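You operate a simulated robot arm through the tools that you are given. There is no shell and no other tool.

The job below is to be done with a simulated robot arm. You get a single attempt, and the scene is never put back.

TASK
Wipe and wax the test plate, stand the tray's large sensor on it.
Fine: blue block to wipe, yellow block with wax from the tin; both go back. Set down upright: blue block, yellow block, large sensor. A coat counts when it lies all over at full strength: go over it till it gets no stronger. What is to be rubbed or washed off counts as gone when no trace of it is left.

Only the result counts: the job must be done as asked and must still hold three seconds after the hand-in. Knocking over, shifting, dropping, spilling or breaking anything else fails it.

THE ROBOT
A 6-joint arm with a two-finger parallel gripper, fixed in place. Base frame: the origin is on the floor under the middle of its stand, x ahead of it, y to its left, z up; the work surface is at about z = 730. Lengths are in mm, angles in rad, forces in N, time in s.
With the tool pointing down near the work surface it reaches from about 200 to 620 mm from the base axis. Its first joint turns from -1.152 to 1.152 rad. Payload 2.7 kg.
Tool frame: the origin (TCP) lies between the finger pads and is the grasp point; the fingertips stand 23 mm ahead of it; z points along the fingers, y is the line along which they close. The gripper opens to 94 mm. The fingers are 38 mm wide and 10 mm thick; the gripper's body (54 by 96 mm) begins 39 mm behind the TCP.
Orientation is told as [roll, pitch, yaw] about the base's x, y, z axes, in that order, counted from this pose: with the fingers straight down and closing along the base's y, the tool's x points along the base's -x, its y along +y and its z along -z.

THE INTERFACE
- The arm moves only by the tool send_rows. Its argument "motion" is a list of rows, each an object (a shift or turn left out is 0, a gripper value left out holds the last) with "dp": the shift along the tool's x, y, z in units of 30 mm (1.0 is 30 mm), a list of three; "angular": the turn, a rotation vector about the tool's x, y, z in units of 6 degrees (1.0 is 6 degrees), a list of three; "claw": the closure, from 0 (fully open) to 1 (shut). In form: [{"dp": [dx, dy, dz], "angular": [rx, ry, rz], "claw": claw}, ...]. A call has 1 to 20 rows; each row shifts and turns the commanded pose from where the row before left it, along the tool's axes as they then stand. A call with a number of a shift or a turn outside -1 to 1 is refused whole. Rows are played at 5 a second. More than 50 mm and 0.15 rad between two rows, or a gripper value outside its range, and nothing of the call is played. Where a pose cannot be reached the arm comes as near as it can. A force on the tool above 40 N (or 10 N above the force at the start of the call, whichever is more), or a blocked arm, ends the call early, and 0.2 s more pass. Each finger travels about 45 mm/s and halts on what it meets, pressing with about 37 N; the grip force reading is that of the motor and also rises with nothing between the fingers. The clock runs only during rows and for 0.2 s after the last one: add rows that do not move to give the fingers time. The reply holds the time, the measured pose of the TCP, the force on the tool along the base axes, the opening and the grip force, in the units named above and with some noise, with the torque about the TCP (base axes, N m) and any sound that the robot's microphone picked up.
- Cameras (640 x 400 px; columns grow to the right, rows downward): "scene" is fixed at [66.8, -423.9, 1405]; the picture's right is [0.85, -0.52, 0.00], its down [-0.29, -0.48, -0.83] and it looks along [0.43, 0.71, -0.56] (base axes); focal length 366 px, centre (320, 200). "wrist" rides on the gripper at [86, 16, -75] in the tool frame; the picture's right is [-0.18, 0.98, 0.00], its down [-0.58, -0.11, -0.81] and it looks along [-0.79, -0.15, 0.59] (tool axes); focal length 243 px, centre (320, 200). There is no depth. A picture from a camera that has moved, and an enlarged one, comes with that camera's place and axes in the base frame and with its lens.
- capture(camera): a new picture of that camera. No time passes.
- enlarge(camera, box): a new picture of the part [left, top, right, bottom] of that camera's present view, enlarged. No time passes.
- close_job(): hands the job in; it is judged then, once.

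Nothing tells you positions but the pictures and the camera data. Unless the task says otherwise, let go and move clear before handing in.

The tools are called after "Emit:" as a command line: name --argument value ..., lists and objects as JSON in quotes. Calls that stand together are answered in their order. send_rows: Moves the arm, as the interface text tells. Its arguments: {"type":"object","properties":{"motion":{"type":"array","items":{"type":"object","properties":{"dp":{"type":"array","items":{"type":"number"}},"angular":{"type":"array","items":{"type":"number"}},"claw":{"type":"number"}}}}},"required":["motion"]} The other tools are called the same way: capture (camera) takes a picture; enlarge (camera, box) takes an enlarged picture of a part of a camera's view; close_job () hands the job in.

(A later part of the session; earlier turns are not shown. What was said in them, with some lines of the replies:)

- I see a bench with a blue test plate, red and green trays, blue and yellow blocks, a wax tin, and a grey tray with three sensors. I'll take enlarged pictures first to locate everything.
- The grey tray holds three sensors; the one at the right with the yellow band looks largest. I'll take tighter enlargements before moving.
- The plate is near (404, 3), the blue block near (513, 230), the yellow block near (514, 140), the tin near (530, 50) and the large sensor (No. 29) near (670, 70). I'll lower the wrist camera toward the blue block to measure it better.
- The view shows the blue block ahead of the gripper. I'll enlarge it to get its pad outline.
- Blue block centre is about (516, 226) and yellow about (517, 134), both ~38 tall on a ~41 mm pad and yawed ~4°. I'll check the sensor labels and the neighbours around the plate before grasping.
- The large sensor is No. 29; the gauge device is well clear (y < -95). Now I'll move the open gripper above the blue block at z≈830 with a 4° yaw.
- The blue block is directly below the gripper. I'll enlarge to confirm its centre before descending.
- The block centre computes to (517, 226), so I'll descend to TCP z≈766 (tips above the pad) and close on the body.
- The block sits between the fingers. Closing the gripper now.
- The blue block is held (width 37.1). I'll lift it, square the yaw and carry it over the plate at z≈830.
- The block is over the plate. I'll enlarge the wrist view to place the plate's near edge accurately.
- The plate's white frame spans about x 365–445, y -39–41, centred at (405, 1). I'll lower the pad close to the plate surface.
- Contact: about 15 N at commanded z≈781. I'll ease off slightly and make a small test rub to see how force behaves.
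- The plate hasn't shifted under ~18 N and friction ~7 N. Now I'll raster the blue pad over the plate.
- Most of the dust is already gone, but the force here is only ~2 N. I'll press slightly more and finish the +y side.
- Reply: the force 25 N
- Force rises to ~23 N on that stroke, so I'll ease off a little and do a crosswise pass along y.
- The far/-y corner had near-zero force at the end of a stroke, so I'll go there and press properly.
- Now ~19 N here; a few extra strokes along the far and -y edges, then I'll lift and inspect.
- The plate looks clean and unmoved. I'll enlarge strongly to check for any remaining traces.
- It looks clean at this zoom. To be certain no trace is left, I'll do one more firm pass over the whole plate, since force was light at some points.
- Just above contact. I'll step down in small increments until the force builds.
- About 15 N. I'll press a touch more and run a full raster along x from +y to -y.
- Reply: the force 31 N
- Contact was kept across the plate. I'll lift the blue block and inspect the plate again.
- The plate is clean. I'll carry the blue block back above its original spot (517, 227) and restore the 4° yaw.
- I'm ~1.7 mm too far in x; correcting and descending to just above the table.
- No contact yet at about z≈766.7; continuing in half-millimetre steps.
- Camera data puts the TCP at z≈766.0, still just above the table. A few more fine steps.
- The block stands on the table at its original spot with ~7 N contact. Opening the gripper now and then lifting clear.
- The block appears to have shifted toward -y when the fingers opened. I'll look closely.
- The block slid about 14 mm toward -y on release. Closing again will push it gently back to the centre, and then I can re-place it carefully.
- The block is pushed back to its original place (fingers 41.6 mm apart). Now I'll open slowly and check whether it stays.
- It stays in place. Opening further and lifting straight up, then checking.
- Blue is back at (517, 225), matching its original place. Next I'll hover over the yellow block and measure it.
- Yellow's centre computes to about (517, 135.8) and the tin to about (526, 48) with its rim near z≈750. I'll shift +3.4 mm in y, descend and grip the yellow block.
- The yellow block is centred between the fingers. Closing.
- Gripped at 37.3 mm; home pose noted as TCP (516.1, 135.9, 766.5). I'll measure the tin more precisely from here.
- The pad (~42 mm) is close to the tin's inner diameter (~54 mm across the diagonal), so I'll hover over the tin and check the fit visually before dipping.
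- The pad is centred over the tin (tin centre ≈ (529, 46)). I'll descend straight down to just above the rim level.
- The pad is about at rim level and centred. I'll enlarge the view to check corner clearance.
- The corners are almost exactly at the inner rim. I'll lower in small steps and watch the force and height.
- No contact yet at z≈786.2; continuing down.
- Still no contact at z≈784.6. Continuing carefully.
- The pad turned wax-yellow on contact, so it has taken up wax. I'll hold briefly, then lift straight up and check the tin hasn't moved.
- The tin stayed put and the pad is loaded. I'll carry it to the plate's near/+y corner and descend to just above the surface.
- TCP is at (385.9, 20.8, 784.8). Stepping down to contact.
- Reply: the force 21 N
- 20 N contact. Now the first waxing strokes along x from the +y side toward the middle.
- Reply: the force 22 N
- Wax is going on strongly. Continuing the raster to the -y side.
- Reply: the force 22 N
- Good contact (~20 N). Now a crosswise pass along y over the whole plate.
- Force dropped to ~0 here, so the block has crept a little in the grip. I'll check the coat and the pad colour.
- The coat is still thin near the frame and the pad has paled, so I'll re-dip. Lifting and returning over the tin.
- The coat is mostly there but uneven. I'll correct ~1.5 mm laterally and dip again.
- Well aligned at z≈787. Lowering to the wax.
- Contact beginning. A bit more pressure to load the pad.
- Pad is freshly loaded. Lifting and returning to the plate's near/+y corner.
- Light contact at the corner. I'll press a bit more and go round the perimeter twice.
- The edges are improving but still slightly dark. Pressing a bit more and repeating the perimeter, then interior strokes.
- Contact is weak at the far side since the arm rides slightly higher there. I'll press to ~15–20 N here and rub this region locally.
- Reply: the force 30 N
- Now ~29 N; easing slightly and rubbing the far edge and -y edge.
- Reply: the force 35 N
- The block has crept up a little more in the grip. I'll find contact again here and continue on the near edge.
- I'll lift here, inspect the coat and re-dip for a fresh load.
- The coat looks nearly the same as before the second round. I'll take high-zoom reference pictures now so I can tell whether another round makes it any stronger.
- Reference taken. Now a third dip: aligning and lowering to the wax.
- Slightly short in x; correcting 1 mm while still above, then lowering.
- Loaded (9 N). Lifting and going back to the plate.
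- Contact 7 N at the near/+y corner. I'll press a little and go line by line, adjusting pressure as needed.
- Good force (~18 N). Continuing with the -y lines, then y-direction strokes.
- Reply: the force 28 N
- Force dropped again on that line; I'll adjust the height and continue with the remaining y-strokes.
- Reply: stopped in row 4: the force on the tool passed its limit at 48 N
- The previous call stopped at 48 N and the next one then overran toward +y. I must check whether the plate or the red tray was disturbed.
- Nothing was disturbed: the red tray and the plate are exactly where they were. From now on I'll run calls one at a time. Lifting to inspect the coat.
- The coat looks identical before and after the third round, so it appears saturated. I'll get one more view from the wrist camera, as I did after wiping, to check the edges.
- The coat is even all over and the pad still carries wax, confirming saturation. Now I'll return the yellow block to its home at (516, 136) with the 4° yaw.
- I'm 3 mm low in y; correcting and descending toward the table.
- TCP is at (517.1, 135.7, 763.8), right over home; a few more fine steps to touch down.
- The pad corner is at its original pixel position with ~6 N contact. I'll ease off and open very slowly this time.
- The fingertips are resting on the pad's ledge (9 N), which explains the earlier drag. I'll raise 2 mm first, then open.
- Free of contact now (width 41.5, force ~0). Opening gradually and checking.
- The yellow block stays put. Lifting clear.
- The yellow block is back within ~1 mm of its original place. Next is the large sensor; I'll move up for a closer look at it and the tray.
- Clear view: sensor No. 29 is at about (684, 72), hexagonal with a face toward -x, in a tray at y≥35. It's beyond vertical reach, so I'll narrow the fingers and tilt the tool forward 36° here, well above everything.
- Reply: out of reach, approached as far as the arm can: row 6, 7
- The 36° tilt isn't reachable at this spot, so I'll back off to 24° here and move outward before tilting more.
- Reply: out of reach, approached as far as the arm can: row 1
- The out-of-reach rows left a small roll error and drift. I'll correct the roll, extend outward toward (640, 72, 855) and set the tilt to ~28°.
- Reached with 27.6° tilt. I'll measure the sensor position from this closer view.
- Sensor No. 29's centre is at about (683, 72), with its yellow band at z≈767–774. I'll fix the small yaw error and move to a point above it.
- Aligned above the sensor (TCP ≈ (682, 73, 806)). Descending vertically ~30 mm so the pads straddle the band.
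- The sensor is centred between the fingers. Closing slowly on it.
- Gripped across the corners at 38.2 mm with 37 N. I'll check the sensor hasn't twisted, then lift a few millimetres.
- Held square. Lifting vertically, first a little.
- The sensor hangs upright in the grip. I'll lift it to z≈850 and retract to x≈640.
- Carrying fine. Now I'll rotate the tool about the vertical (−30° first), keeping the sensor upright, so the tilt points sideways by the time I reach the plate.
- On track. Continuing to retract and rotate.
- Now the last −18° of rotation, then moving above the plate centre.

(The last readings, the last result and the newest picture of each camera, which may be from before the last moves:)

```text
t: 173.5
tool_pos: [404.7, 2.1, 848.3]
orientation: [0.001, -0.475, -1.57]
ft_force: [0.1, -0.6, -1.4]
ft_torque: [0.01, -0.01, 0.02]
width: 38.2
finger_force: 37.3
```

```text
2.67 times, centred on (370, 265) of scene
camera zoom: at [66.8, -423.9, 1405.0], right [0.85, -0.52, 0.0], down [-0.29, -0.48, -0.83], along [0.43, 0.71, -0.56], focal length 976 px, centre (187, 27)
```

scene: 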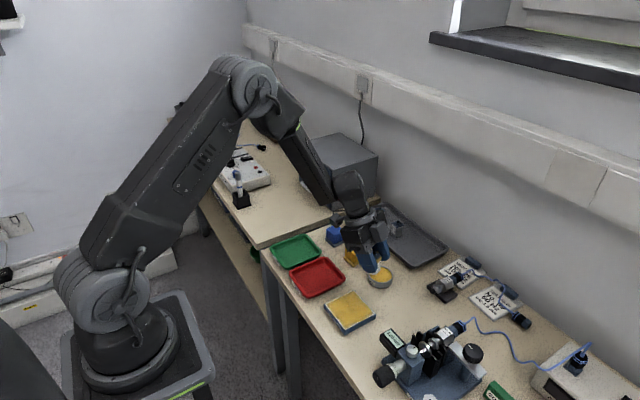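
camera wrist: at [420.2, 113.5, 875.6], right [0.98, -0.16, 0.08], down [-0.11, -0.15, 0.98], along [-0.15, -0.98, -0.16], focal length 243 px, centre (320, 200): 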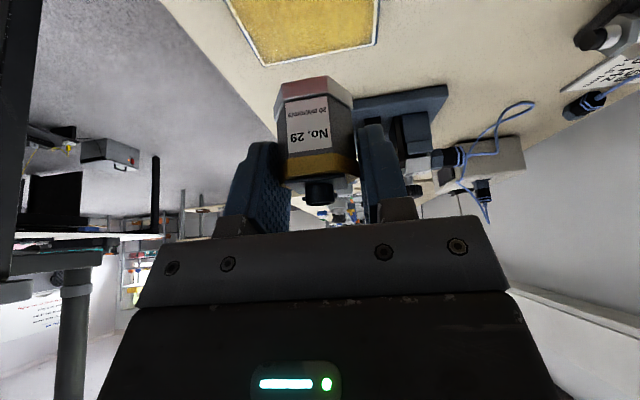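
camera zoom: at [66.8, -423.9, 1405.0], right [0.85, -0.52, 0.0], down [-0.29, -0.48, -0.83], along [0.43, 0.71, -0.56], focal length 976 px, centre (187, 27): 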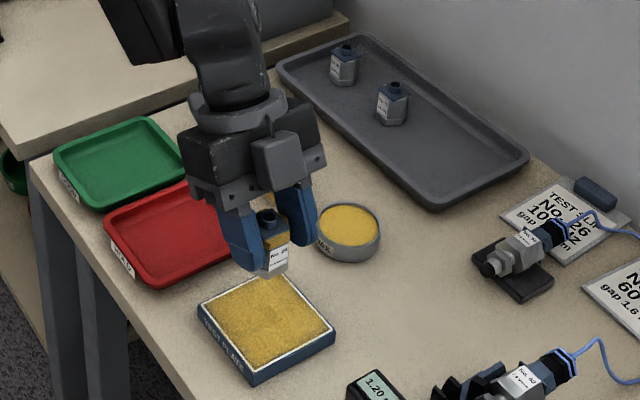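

The sensor is over the plate, TCP ≈ (404, 3, 848). I'll trim the tilt and position slightly and descend to a few millimetres above the plate.

Emit:
send_rows --motion '[{"angular": [0, -0.07, 0]}, {"dp": [0.254, 0.009, 0.532]}, {"dp": [0.254, 0.009, 0.532]}, {"dp": [0.254, 0.009, 0.532]}, {"dp": [0, 0, 0]}]'

Emit:
capture --camera "wrist"

Emit:
enlarge --camera "scene" --box '[320, 250, 410, 335]'

```text
t: 174.7
tool_pos: [407.1, -0.3, 797.1]
orientation: [0.001, -0.483, -1.568]
ft_force: [-0.7, 0.3, -1.7]
ft_torque: [-0.01, -0.02, 0.0]
width: 38.1
finger_force: 36.9
```

```text
taken
camera wrist: at [421.5, 111.4, 823.0], right [0.98, -0.16, 0.09], down [-0.11, -0.14, 0.98], along [-0.15, -0.98, -0.16], focal length 243 px, centre (320, 200)
```

wrist: 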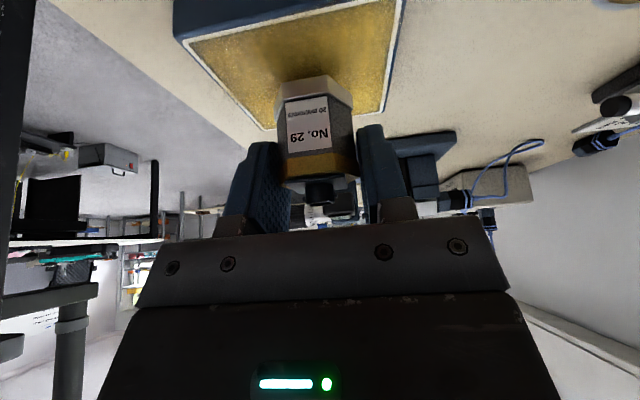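

```text
4.71 times, centred on (365, 292) of scene
camera zoom: at [66.9, -423.9, 1405.0], right [0.85, -0.52, 0.0], down [-0.29, -0.48, -0.83], along [0.43, 0.71, -0.56], focal length 1722 px, centre (108, -235)
```

zoom: 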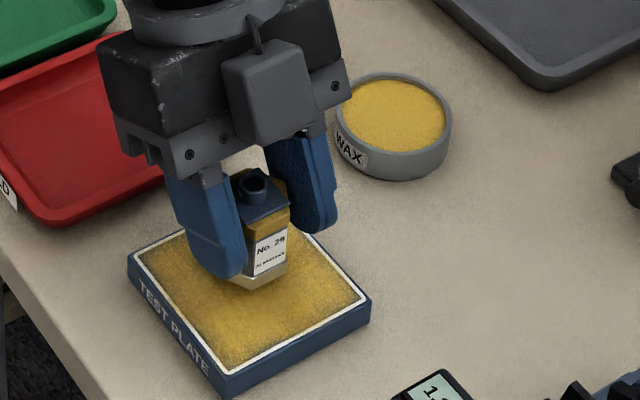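

Centred over the plate at z≈796. Continuing down in small vertical steps.

Emit:
send_rows --motion '[{"dp": [0.077, 0, 0.148]}, {"dp": [0, 0, 0]}]'

Emit:
send_rows --motion '[{"dp": [0.031, 0, 0.059]}, {"dp": [0, 0, 0]}]'

Emit:
enlarge --camera "wrist" --box '[220, 40, 420, 180]'

```text
t: 175.3
tool_pos: [406.8, -0.9, 792.3]
orientation: [-0.001, -0.483, -1.571]
ft_force: [-1.1, -0.6, -1.6]
ft_torque: [0.02, 0.0, 0.03]
width: 38.3
finger_force: 36.8
```

```text
t: 175.9
tool_pos: [405.9, -1.3, 789.9]
orientation: [0.0, -0.484, -1.567]
ft_force: [0.1, 0.5, -1.2]
ft_torque: [0.0, 0.0, 0.03]
width: 38.2
finger_force: 37.2
```

```text
2.86 times, centred on (320, 110) of wrist
camera zoom: at [421.5, 111.1, 816.5], right [0.98, -0.16, 0.09], down [-0.11, -0.14, 0.98], along [-0.15, -0.98, -0.16], focal length 693 px, centre (320, 457)
```

zoom: 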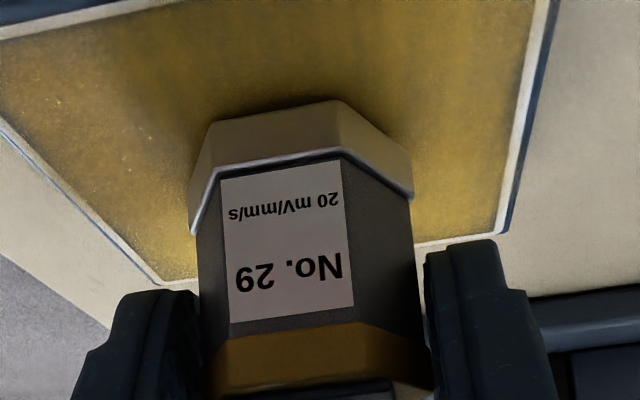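

Sensor base is just above the plate. Fine 0.7 mm steps now.

Emit:
send_rows --motion '[{"dp": [0.0154, 0, 0.0295]}, {"dp": [0, 0, 0]}]'

Emit:
send_rows --motion '[{"dp": [0.0108, 0, 0.0207]}, {"dp": [0, 0, 0]}]'

Emit:
send_rows --motion '[{"dp": [0.0108, 0, 0.0207]}, {"dp": [0, 0, 0]}]'

```text
t: 176.5
tool_pos: [406.9, -0.9, 790.1]
orientation: [0.0, -0.482, -1.568]
ft_force: [-0.1, -0.2, -1.2]
ft_torque: [0.0, -0.03, -0.01]
width: 38.2
finger_force: 37.1
```

```text
t: 177.1
tool_pos: [407.0, -0.7, 788.3]
orientation: [-0.001, -0.485, -1.57]
ft_force: [-0.4, -0.1, -1.8]
ft_torque: [0.01, -0.02, 0.01]
width: 38.4
finger_force: 36.7
```

```text
t: 177.7
tool_pos: [405.9, -1.6, 786.9]
orientation: [-0.001, -0.482, -1.569]
ft_force: [-0.1, 0.0, -1.4]
ft_torque: [-0.01, 0.02, -0.01]
width: 38.3
finger_force: 37.6
```

Emit:
send_rows --motion '[{"dp": [0.0108, 0, 0.0207]}, {"dp": [0, 0, 0]}]'

Emit:
send_rows --motion '[{"dp": [0.0077, 0, 0.0148]}, {"dp": [0, 0, 0]}]'

Emit:
enlarge --camera "wrist" --box '[220, 40, 420, 180]'

Emit:
enlarge --camera "scene" --box '[340, 275, 385, 325]'

```text
t: 178.3
tool_pos: [406.0, -0.6, 787.3]
orientation: [0.0, -0.485, -1.571]
ft_force: [-2.1, 1.0, 6.1]
ft_torque: [0.17, 0.1, 0.06]
width: 38.0
finger_force: 37.2
```

```text
t: 178.9
tool_pos: [407.2, -2.4, 786.0]
orientation: [0.001, -0.485, -1.569]
ft_force: [-5.4, -0.6, 22.4]
ft_torque: [0.24, 0.44, 0.05]
width: 38.1
finger_force: 37.1
```

```text
2.86 times, centred on (320, 110) of wrist
camera zoom: at [421.4, 111.0, 813.0], right [0.98, -0.16, 0.09], down [-0.11, -0.14, 0.98], along [-0.15, -0.98, -0.15], focal length 693 px, centre (320, 457)
```

zoom: 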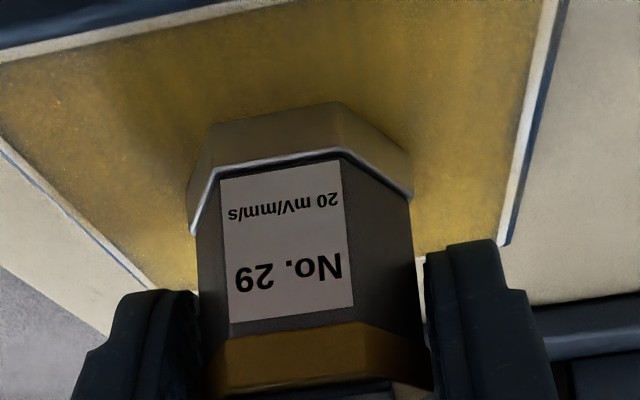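

```text
8.00 times, centred on (362, 300) of scene
camera zoom: at [66.4, -423.9, 1405.0], right [0.85, -0.52, 0.0], down [-0.29, -0.48, -0.83], along [0.43, 0.71, -0.56], focal length 2927 px, centre (-20, -600)
```

zoom: 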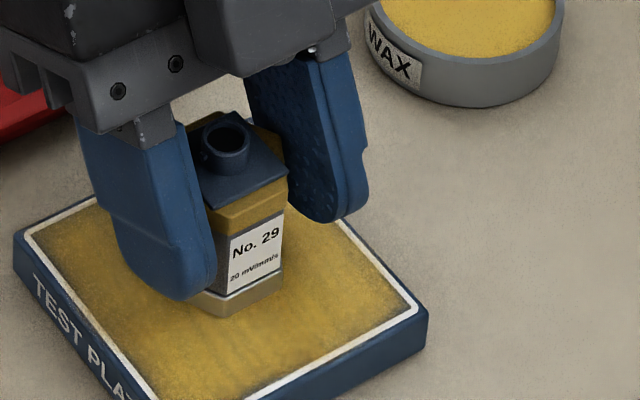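

The sensor has touched down (22 N is more than needed). I'll relieve the pressure before releasing.

Emit:
send_rows --motion '[{"dp": [-0.0077, 0, -0.0148]}, {"dp": [0, 0, 0]}]'

```text
t: 179.5
tool_pos: [406.1, -1.6, 787.4]
orientation: [0.002, -0.483, -1.571]
ft_force: [-3.2, 0.3, 22.5]
ft_torque: [0.24, 0.3, -0.02]
width: 38.4
finger_force: 37.0
```

Emit:
send_rows --motion '[{"dp": [-0.0077, 0, -0.0148]}, {"dp": [0, 0, 0]}]'

```text
t: 180.1
tool_pos: [407.0, -1.7, 787.8]
orientation: [0.001, -0.483, -1.57]
ft_force: [0.6, 1.1, 11.4]
ft_torque: [0.12, 0.02, -0.02]
width: 38.4
finger_force: 37.2
```

Emit:
send_rows --motion '[{"dp": [-0.0046, 0, -0.0089]}, {"dp": [0, 0, 0]}]'

Emit:
enlarge --camera "wrist" --box '[220, 40, 420, 220]'

```text
t: 180.7
tool_pos: [405.6, -2.7, 787.6]
orientation: [-0.001, -0.482, -1.568]
ft_force: [1.6, 0.7, 4.2]
ft_torque: [0.12, -0.12, 0.0]
width: 38.1
finger_force: 36.9
```

```text
2.22 times, centred on (320, 130) of wrist
camera zoom: at [420.9, 110.6, 813.1], right [0.98, -0.16, 0.08], down [-0.11, -0.14, 0.98], along [-0.15, -0.98, -0.16], focal length 539 px, centre (320, 356)
```

zoom: 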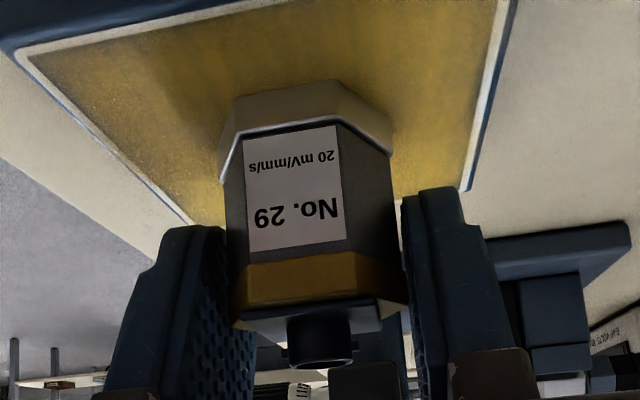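

About 4 N remains. Releasing slowly now.

Emit:
send_rows --motion '[{"claw": 0.59}, {"claw": 0.58}, {"claw": 0.57}, {"claw": 0.56}, {"claw": 0.55}, {"claw": 0.54}, {"claw": 0.53}]'

Emit:
capture --camera "wrist"

Emit:
enlarge --camera "scene" --box '[340, 275, 385, 325]'

```text
t: 182.3
tool_pos: [406.8, -1.5, 788.8]
orientation: [0.0, -0.485, -1.571]
ft_force: [1.2, -0.4, -0.4]
ft_torque: [0.01, -0.02, 0.03]
width: 44.3
finger_force: 0.0
```

```text
taken
camera wrist: at [421.2, 110.6, 813.5], right [0.98, -0.16, 0.09], down [-0.11, -0.14, 0.98], along [-0.15, -0.98, -0.16], focal length 243 px, centre (320, 200)
```

wrist: 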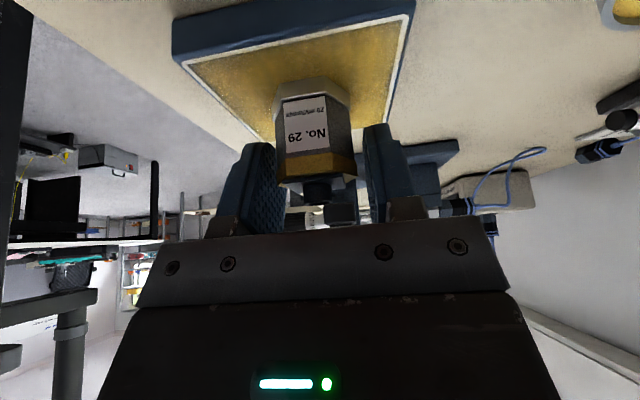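

```text
8.00 times, centred on (362, 300) of scene
camera zoom: at [66.8, -423.9, 1405.0], right [0.85, -0.52, 0.0], down [-0.29, -0.48, -0.83], along [0.43, 0.71, -0.56], focal length 2927 px, centre (-20, -600)
```

zoom: 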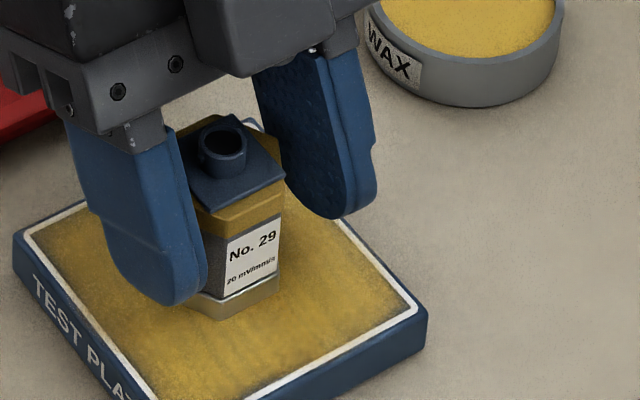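

The sensor stands free. Opening wider and then backing the gripper out along its own axis.

Emit:
send_rows --motion '[{"claw": 0.5}, {"claw": 0.46}, {"claw": 0.42}, {"claw": 0.38}, {"claw": 0.34}, {"claw": 0.34}]'

Emit:
capture --camera "wrist"

```text
t: 183.7
tool_pos: [406.0, -1.0, 787.0]
orientation: [0.001, -0.483, -1.57]
ft_force: [-0.2, 0.9, 0.2]
ft_torque: [0.01, 0.02, 0.01]
width: 61.9
finger_force: 0.1
```

```text
taken
camera wrist: at [421.2, 110.6, 813.4], right [0.98, -0.16, 0.09], down [-0.11, -0.14, 0.98], along [-0.15, -0.98, -0.16], focal length 243 px, centre (320, 200)
```

wrist: 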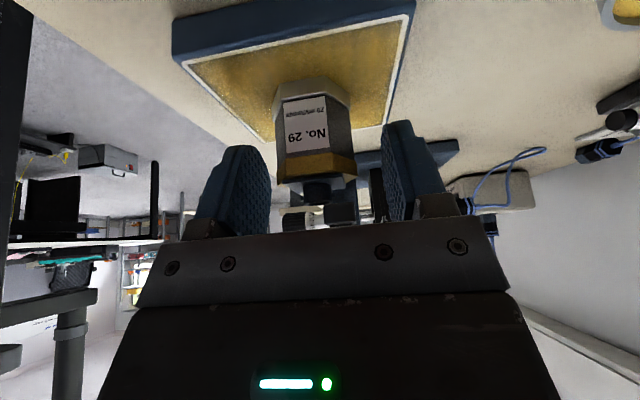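

The sensor stands clear between the open fingers. Backing out.

Emit:
send_rows --motion '[{"dp": [0, 0, -0.3]}, {"dp": [0, 0, -0.6]}, {"dp": [0, 0, -0.9]}, {"dp": [0, 0, -0.9]}, {"dp": [0, 0, 0]}]'

Emit:
capture --camera "wrist"

Emit:
enlarge --camera "scene" --box '[320, 250, 410, 335]'

```text
t: 184.9
tool_pos: [405.1, 36.7, 858.7]
orientation: [0.0, -0.483, -1.57]
ft_force: [0.1, 1.0, -0.8]
ft_torque: [-0.01, -0.01, -0.03]
width: 61.7
finger_force: 0.0
```

```text
taken
camera wrist: at [420.4, 149.0, 885.1], right [0.98, -0.16, 0.09], down [-0.11, -0.14, 0.98], along [-0.15, -0.98, -0.16], focal length 243 px, centre (320, 200)
```

wrist: 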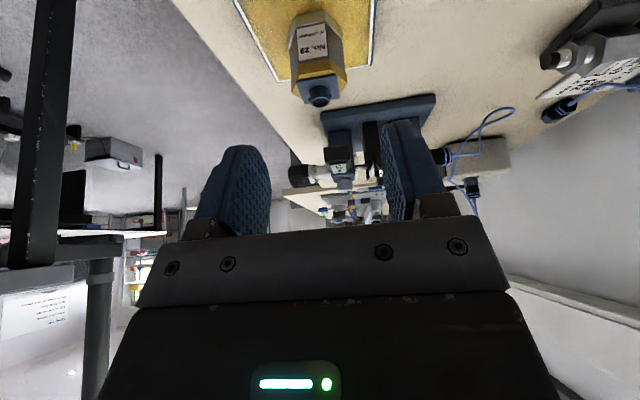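

```text
4.71 times, centred on (365, 292) of scene
camera zoom: at [66.8, -423.9, 1405.0], right [0.85, -0.52, 0.0], down [-0.29, -0.48, -0.83], along [0.43, 0.71, -0.56], focal length 1722 px, centre (108, -235)
```

zoom: 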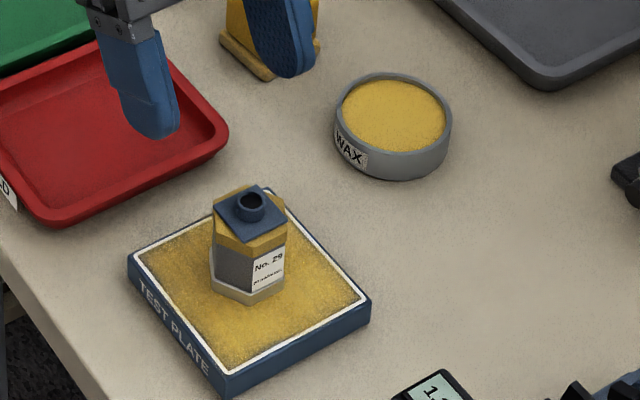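

The large sensor stands upright on the waxed plate. I'll move the arm well clear and check the whole scene against the start.

Emit:
send_rows --motion '[{"dp": [-0.4, 0, -0.8]}, {"dp": [-0.4, 0, -0.8]}, {"dp": [-0.4, 0, -0.8]}, {"dp": [-0.4, 0, -0.8]}, {"dp": [0, 0, 0]}, {"dp": [0, 0, 0]}, {"dp": [0, 0, 0]}]'

Emit:
capture --camera "scene"

Emit:
enlarge --camera "scene" --box '[260, 190, 460, 340]'

Emit:
enlarge --camera "scene" --box '[340, 190, 460, 275]'

Emit:
enlarge --camera "scene" --box '[310, 270, 530, 400]'

```text
t: 186.5
tool_pos: [405.9, 37.2, 965.6]
orientation: [0.001, -0.485, -1.571]
ft_force: [-0.2, 0.8, 0.2]
ft_torque: [0.01, 0.01, 0.01]
width: 61.7
finger_force: 0.0
```

```text
taken
```

scene: 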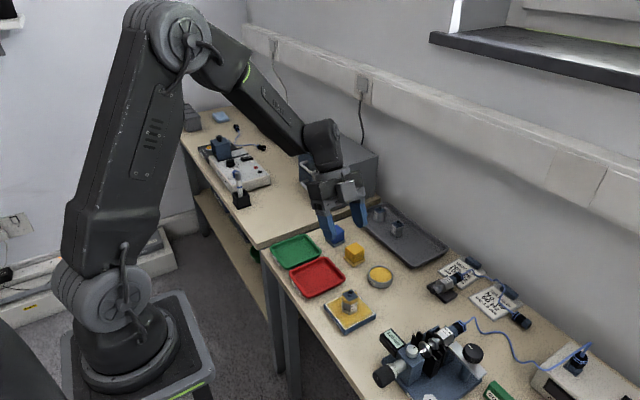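

```text
2.67 times, centred on (360, 265) of scene
camera zoom: at [66.8, -423.9, 1405.0], right [0.85, -0.52, 0.0], down [-0.29, -0.48, -0.83], along [0.43, 0.71, -0.56], focal length 976 px, centre (213, 27)
```

zoom: 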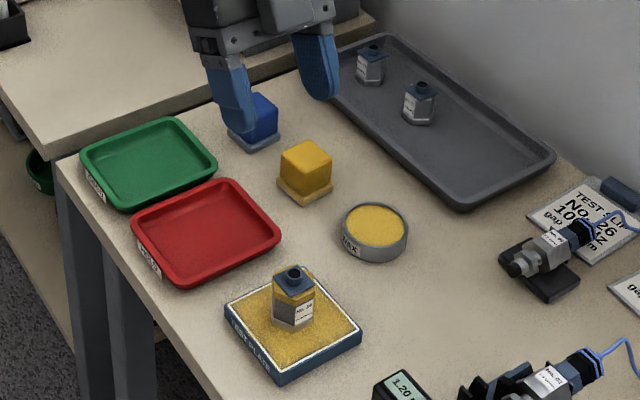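

```text
4.71 times, centred on (400, 232) of scene
camera zoom: at [66.8, -423.9, 1405.0], right [0.85, -0.52, 0.0], down [-0.29, -0.48, -0.83], along [0.43, 0.71, -0.56], focal length 1722 px, centre (-56, 47)
```

zoom: 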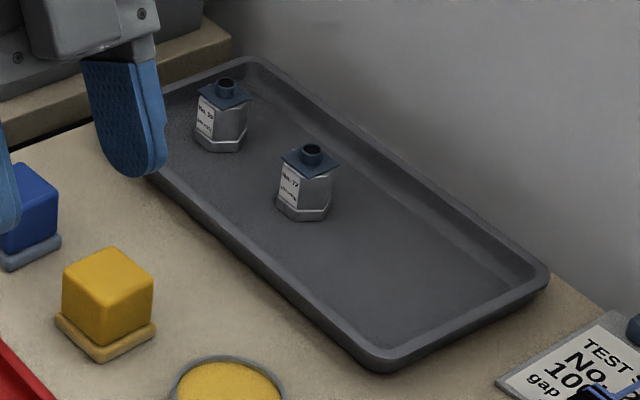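

```text
2.91 times, centred on (420, 335) of scene
camera zoom: at [66.8, -423.9, 1405.0], right [0.85, -0.52, 0.0], down [-0.29, -0.48, -0.83], along [0.43, 0.71, -0.56], focal length 1064 px, centre (29, -193)
```

zoom: 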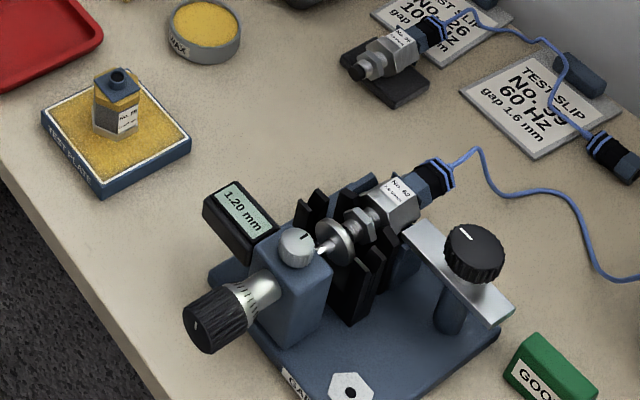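

Everything else matches the starting picture. One last close look at the sensor and plate before handing in.

Emit:
enlarge --camera "scene" --box '[325, 280, 385, 335]'

Emit:
enlarge --camera "scene" --box '[318, 215, 378, 275]'

```text
7.27 times, centred on (355, 308) of scene
camera zoom: at [66.8, -423.9, 1405.0], right [0.85, -0.52, 0.0], down [-0.29, -0.48, -0.83], along [0.43, 0.71, -0.56], focal length 2661 px, centre (66, -582)
```

zoom: 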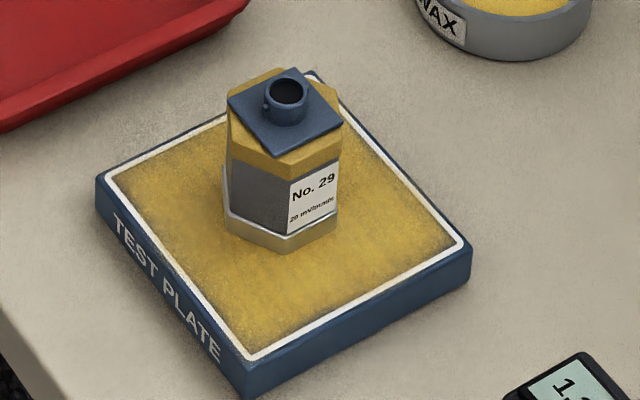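

```text
6.67 times, centred on (348, 245) of scene
camera zoom: at [66.8, -423.9, 1405.0], right [0.85, -0.52, 0.0], down [-0.29, -0.48, -0.83], along [0.43, 0.71, -0.56], focal length 2439 px, centre (133, -100)
```

zoom: 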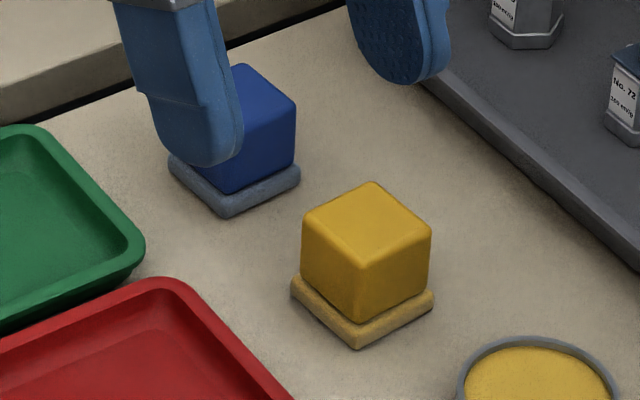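

The plate is wiped and evenly waxed, and sensor No. 29 stands upright at its centre. Both blocks are back at their original spots and the arm is clear, so I'm handing in.

Emit:
close_job

```text
The job is handed in.
```

The test plate is wiped and waxed, and the tray's large sensor (No. 29) stands upright in the middle of it. I've handed the job in, but no verdict has come back.

- **Wipe:** I went over the plate several times with the blue block, and no trace of dust showed in the close-up pictures.
- **Wax:** I took wax from the tin three times with the yellow block. The coat looked the same before and after the last round, so I took it to be at full strength. It reads slightly darker in a thin line just inside the white frame. That line did not change with more rubbing, so I judged it to be shading rather than thin wax.
- **Blocks:** Both stand upright within about 1 mm of where they were. The blue one slid about 14 mm when I first let go, so I pushed it back.
- **Everything else:** One stroke overran the plate toward the red tray. The pictures show the tray and the plate did not move, and nothing else looks shifted.
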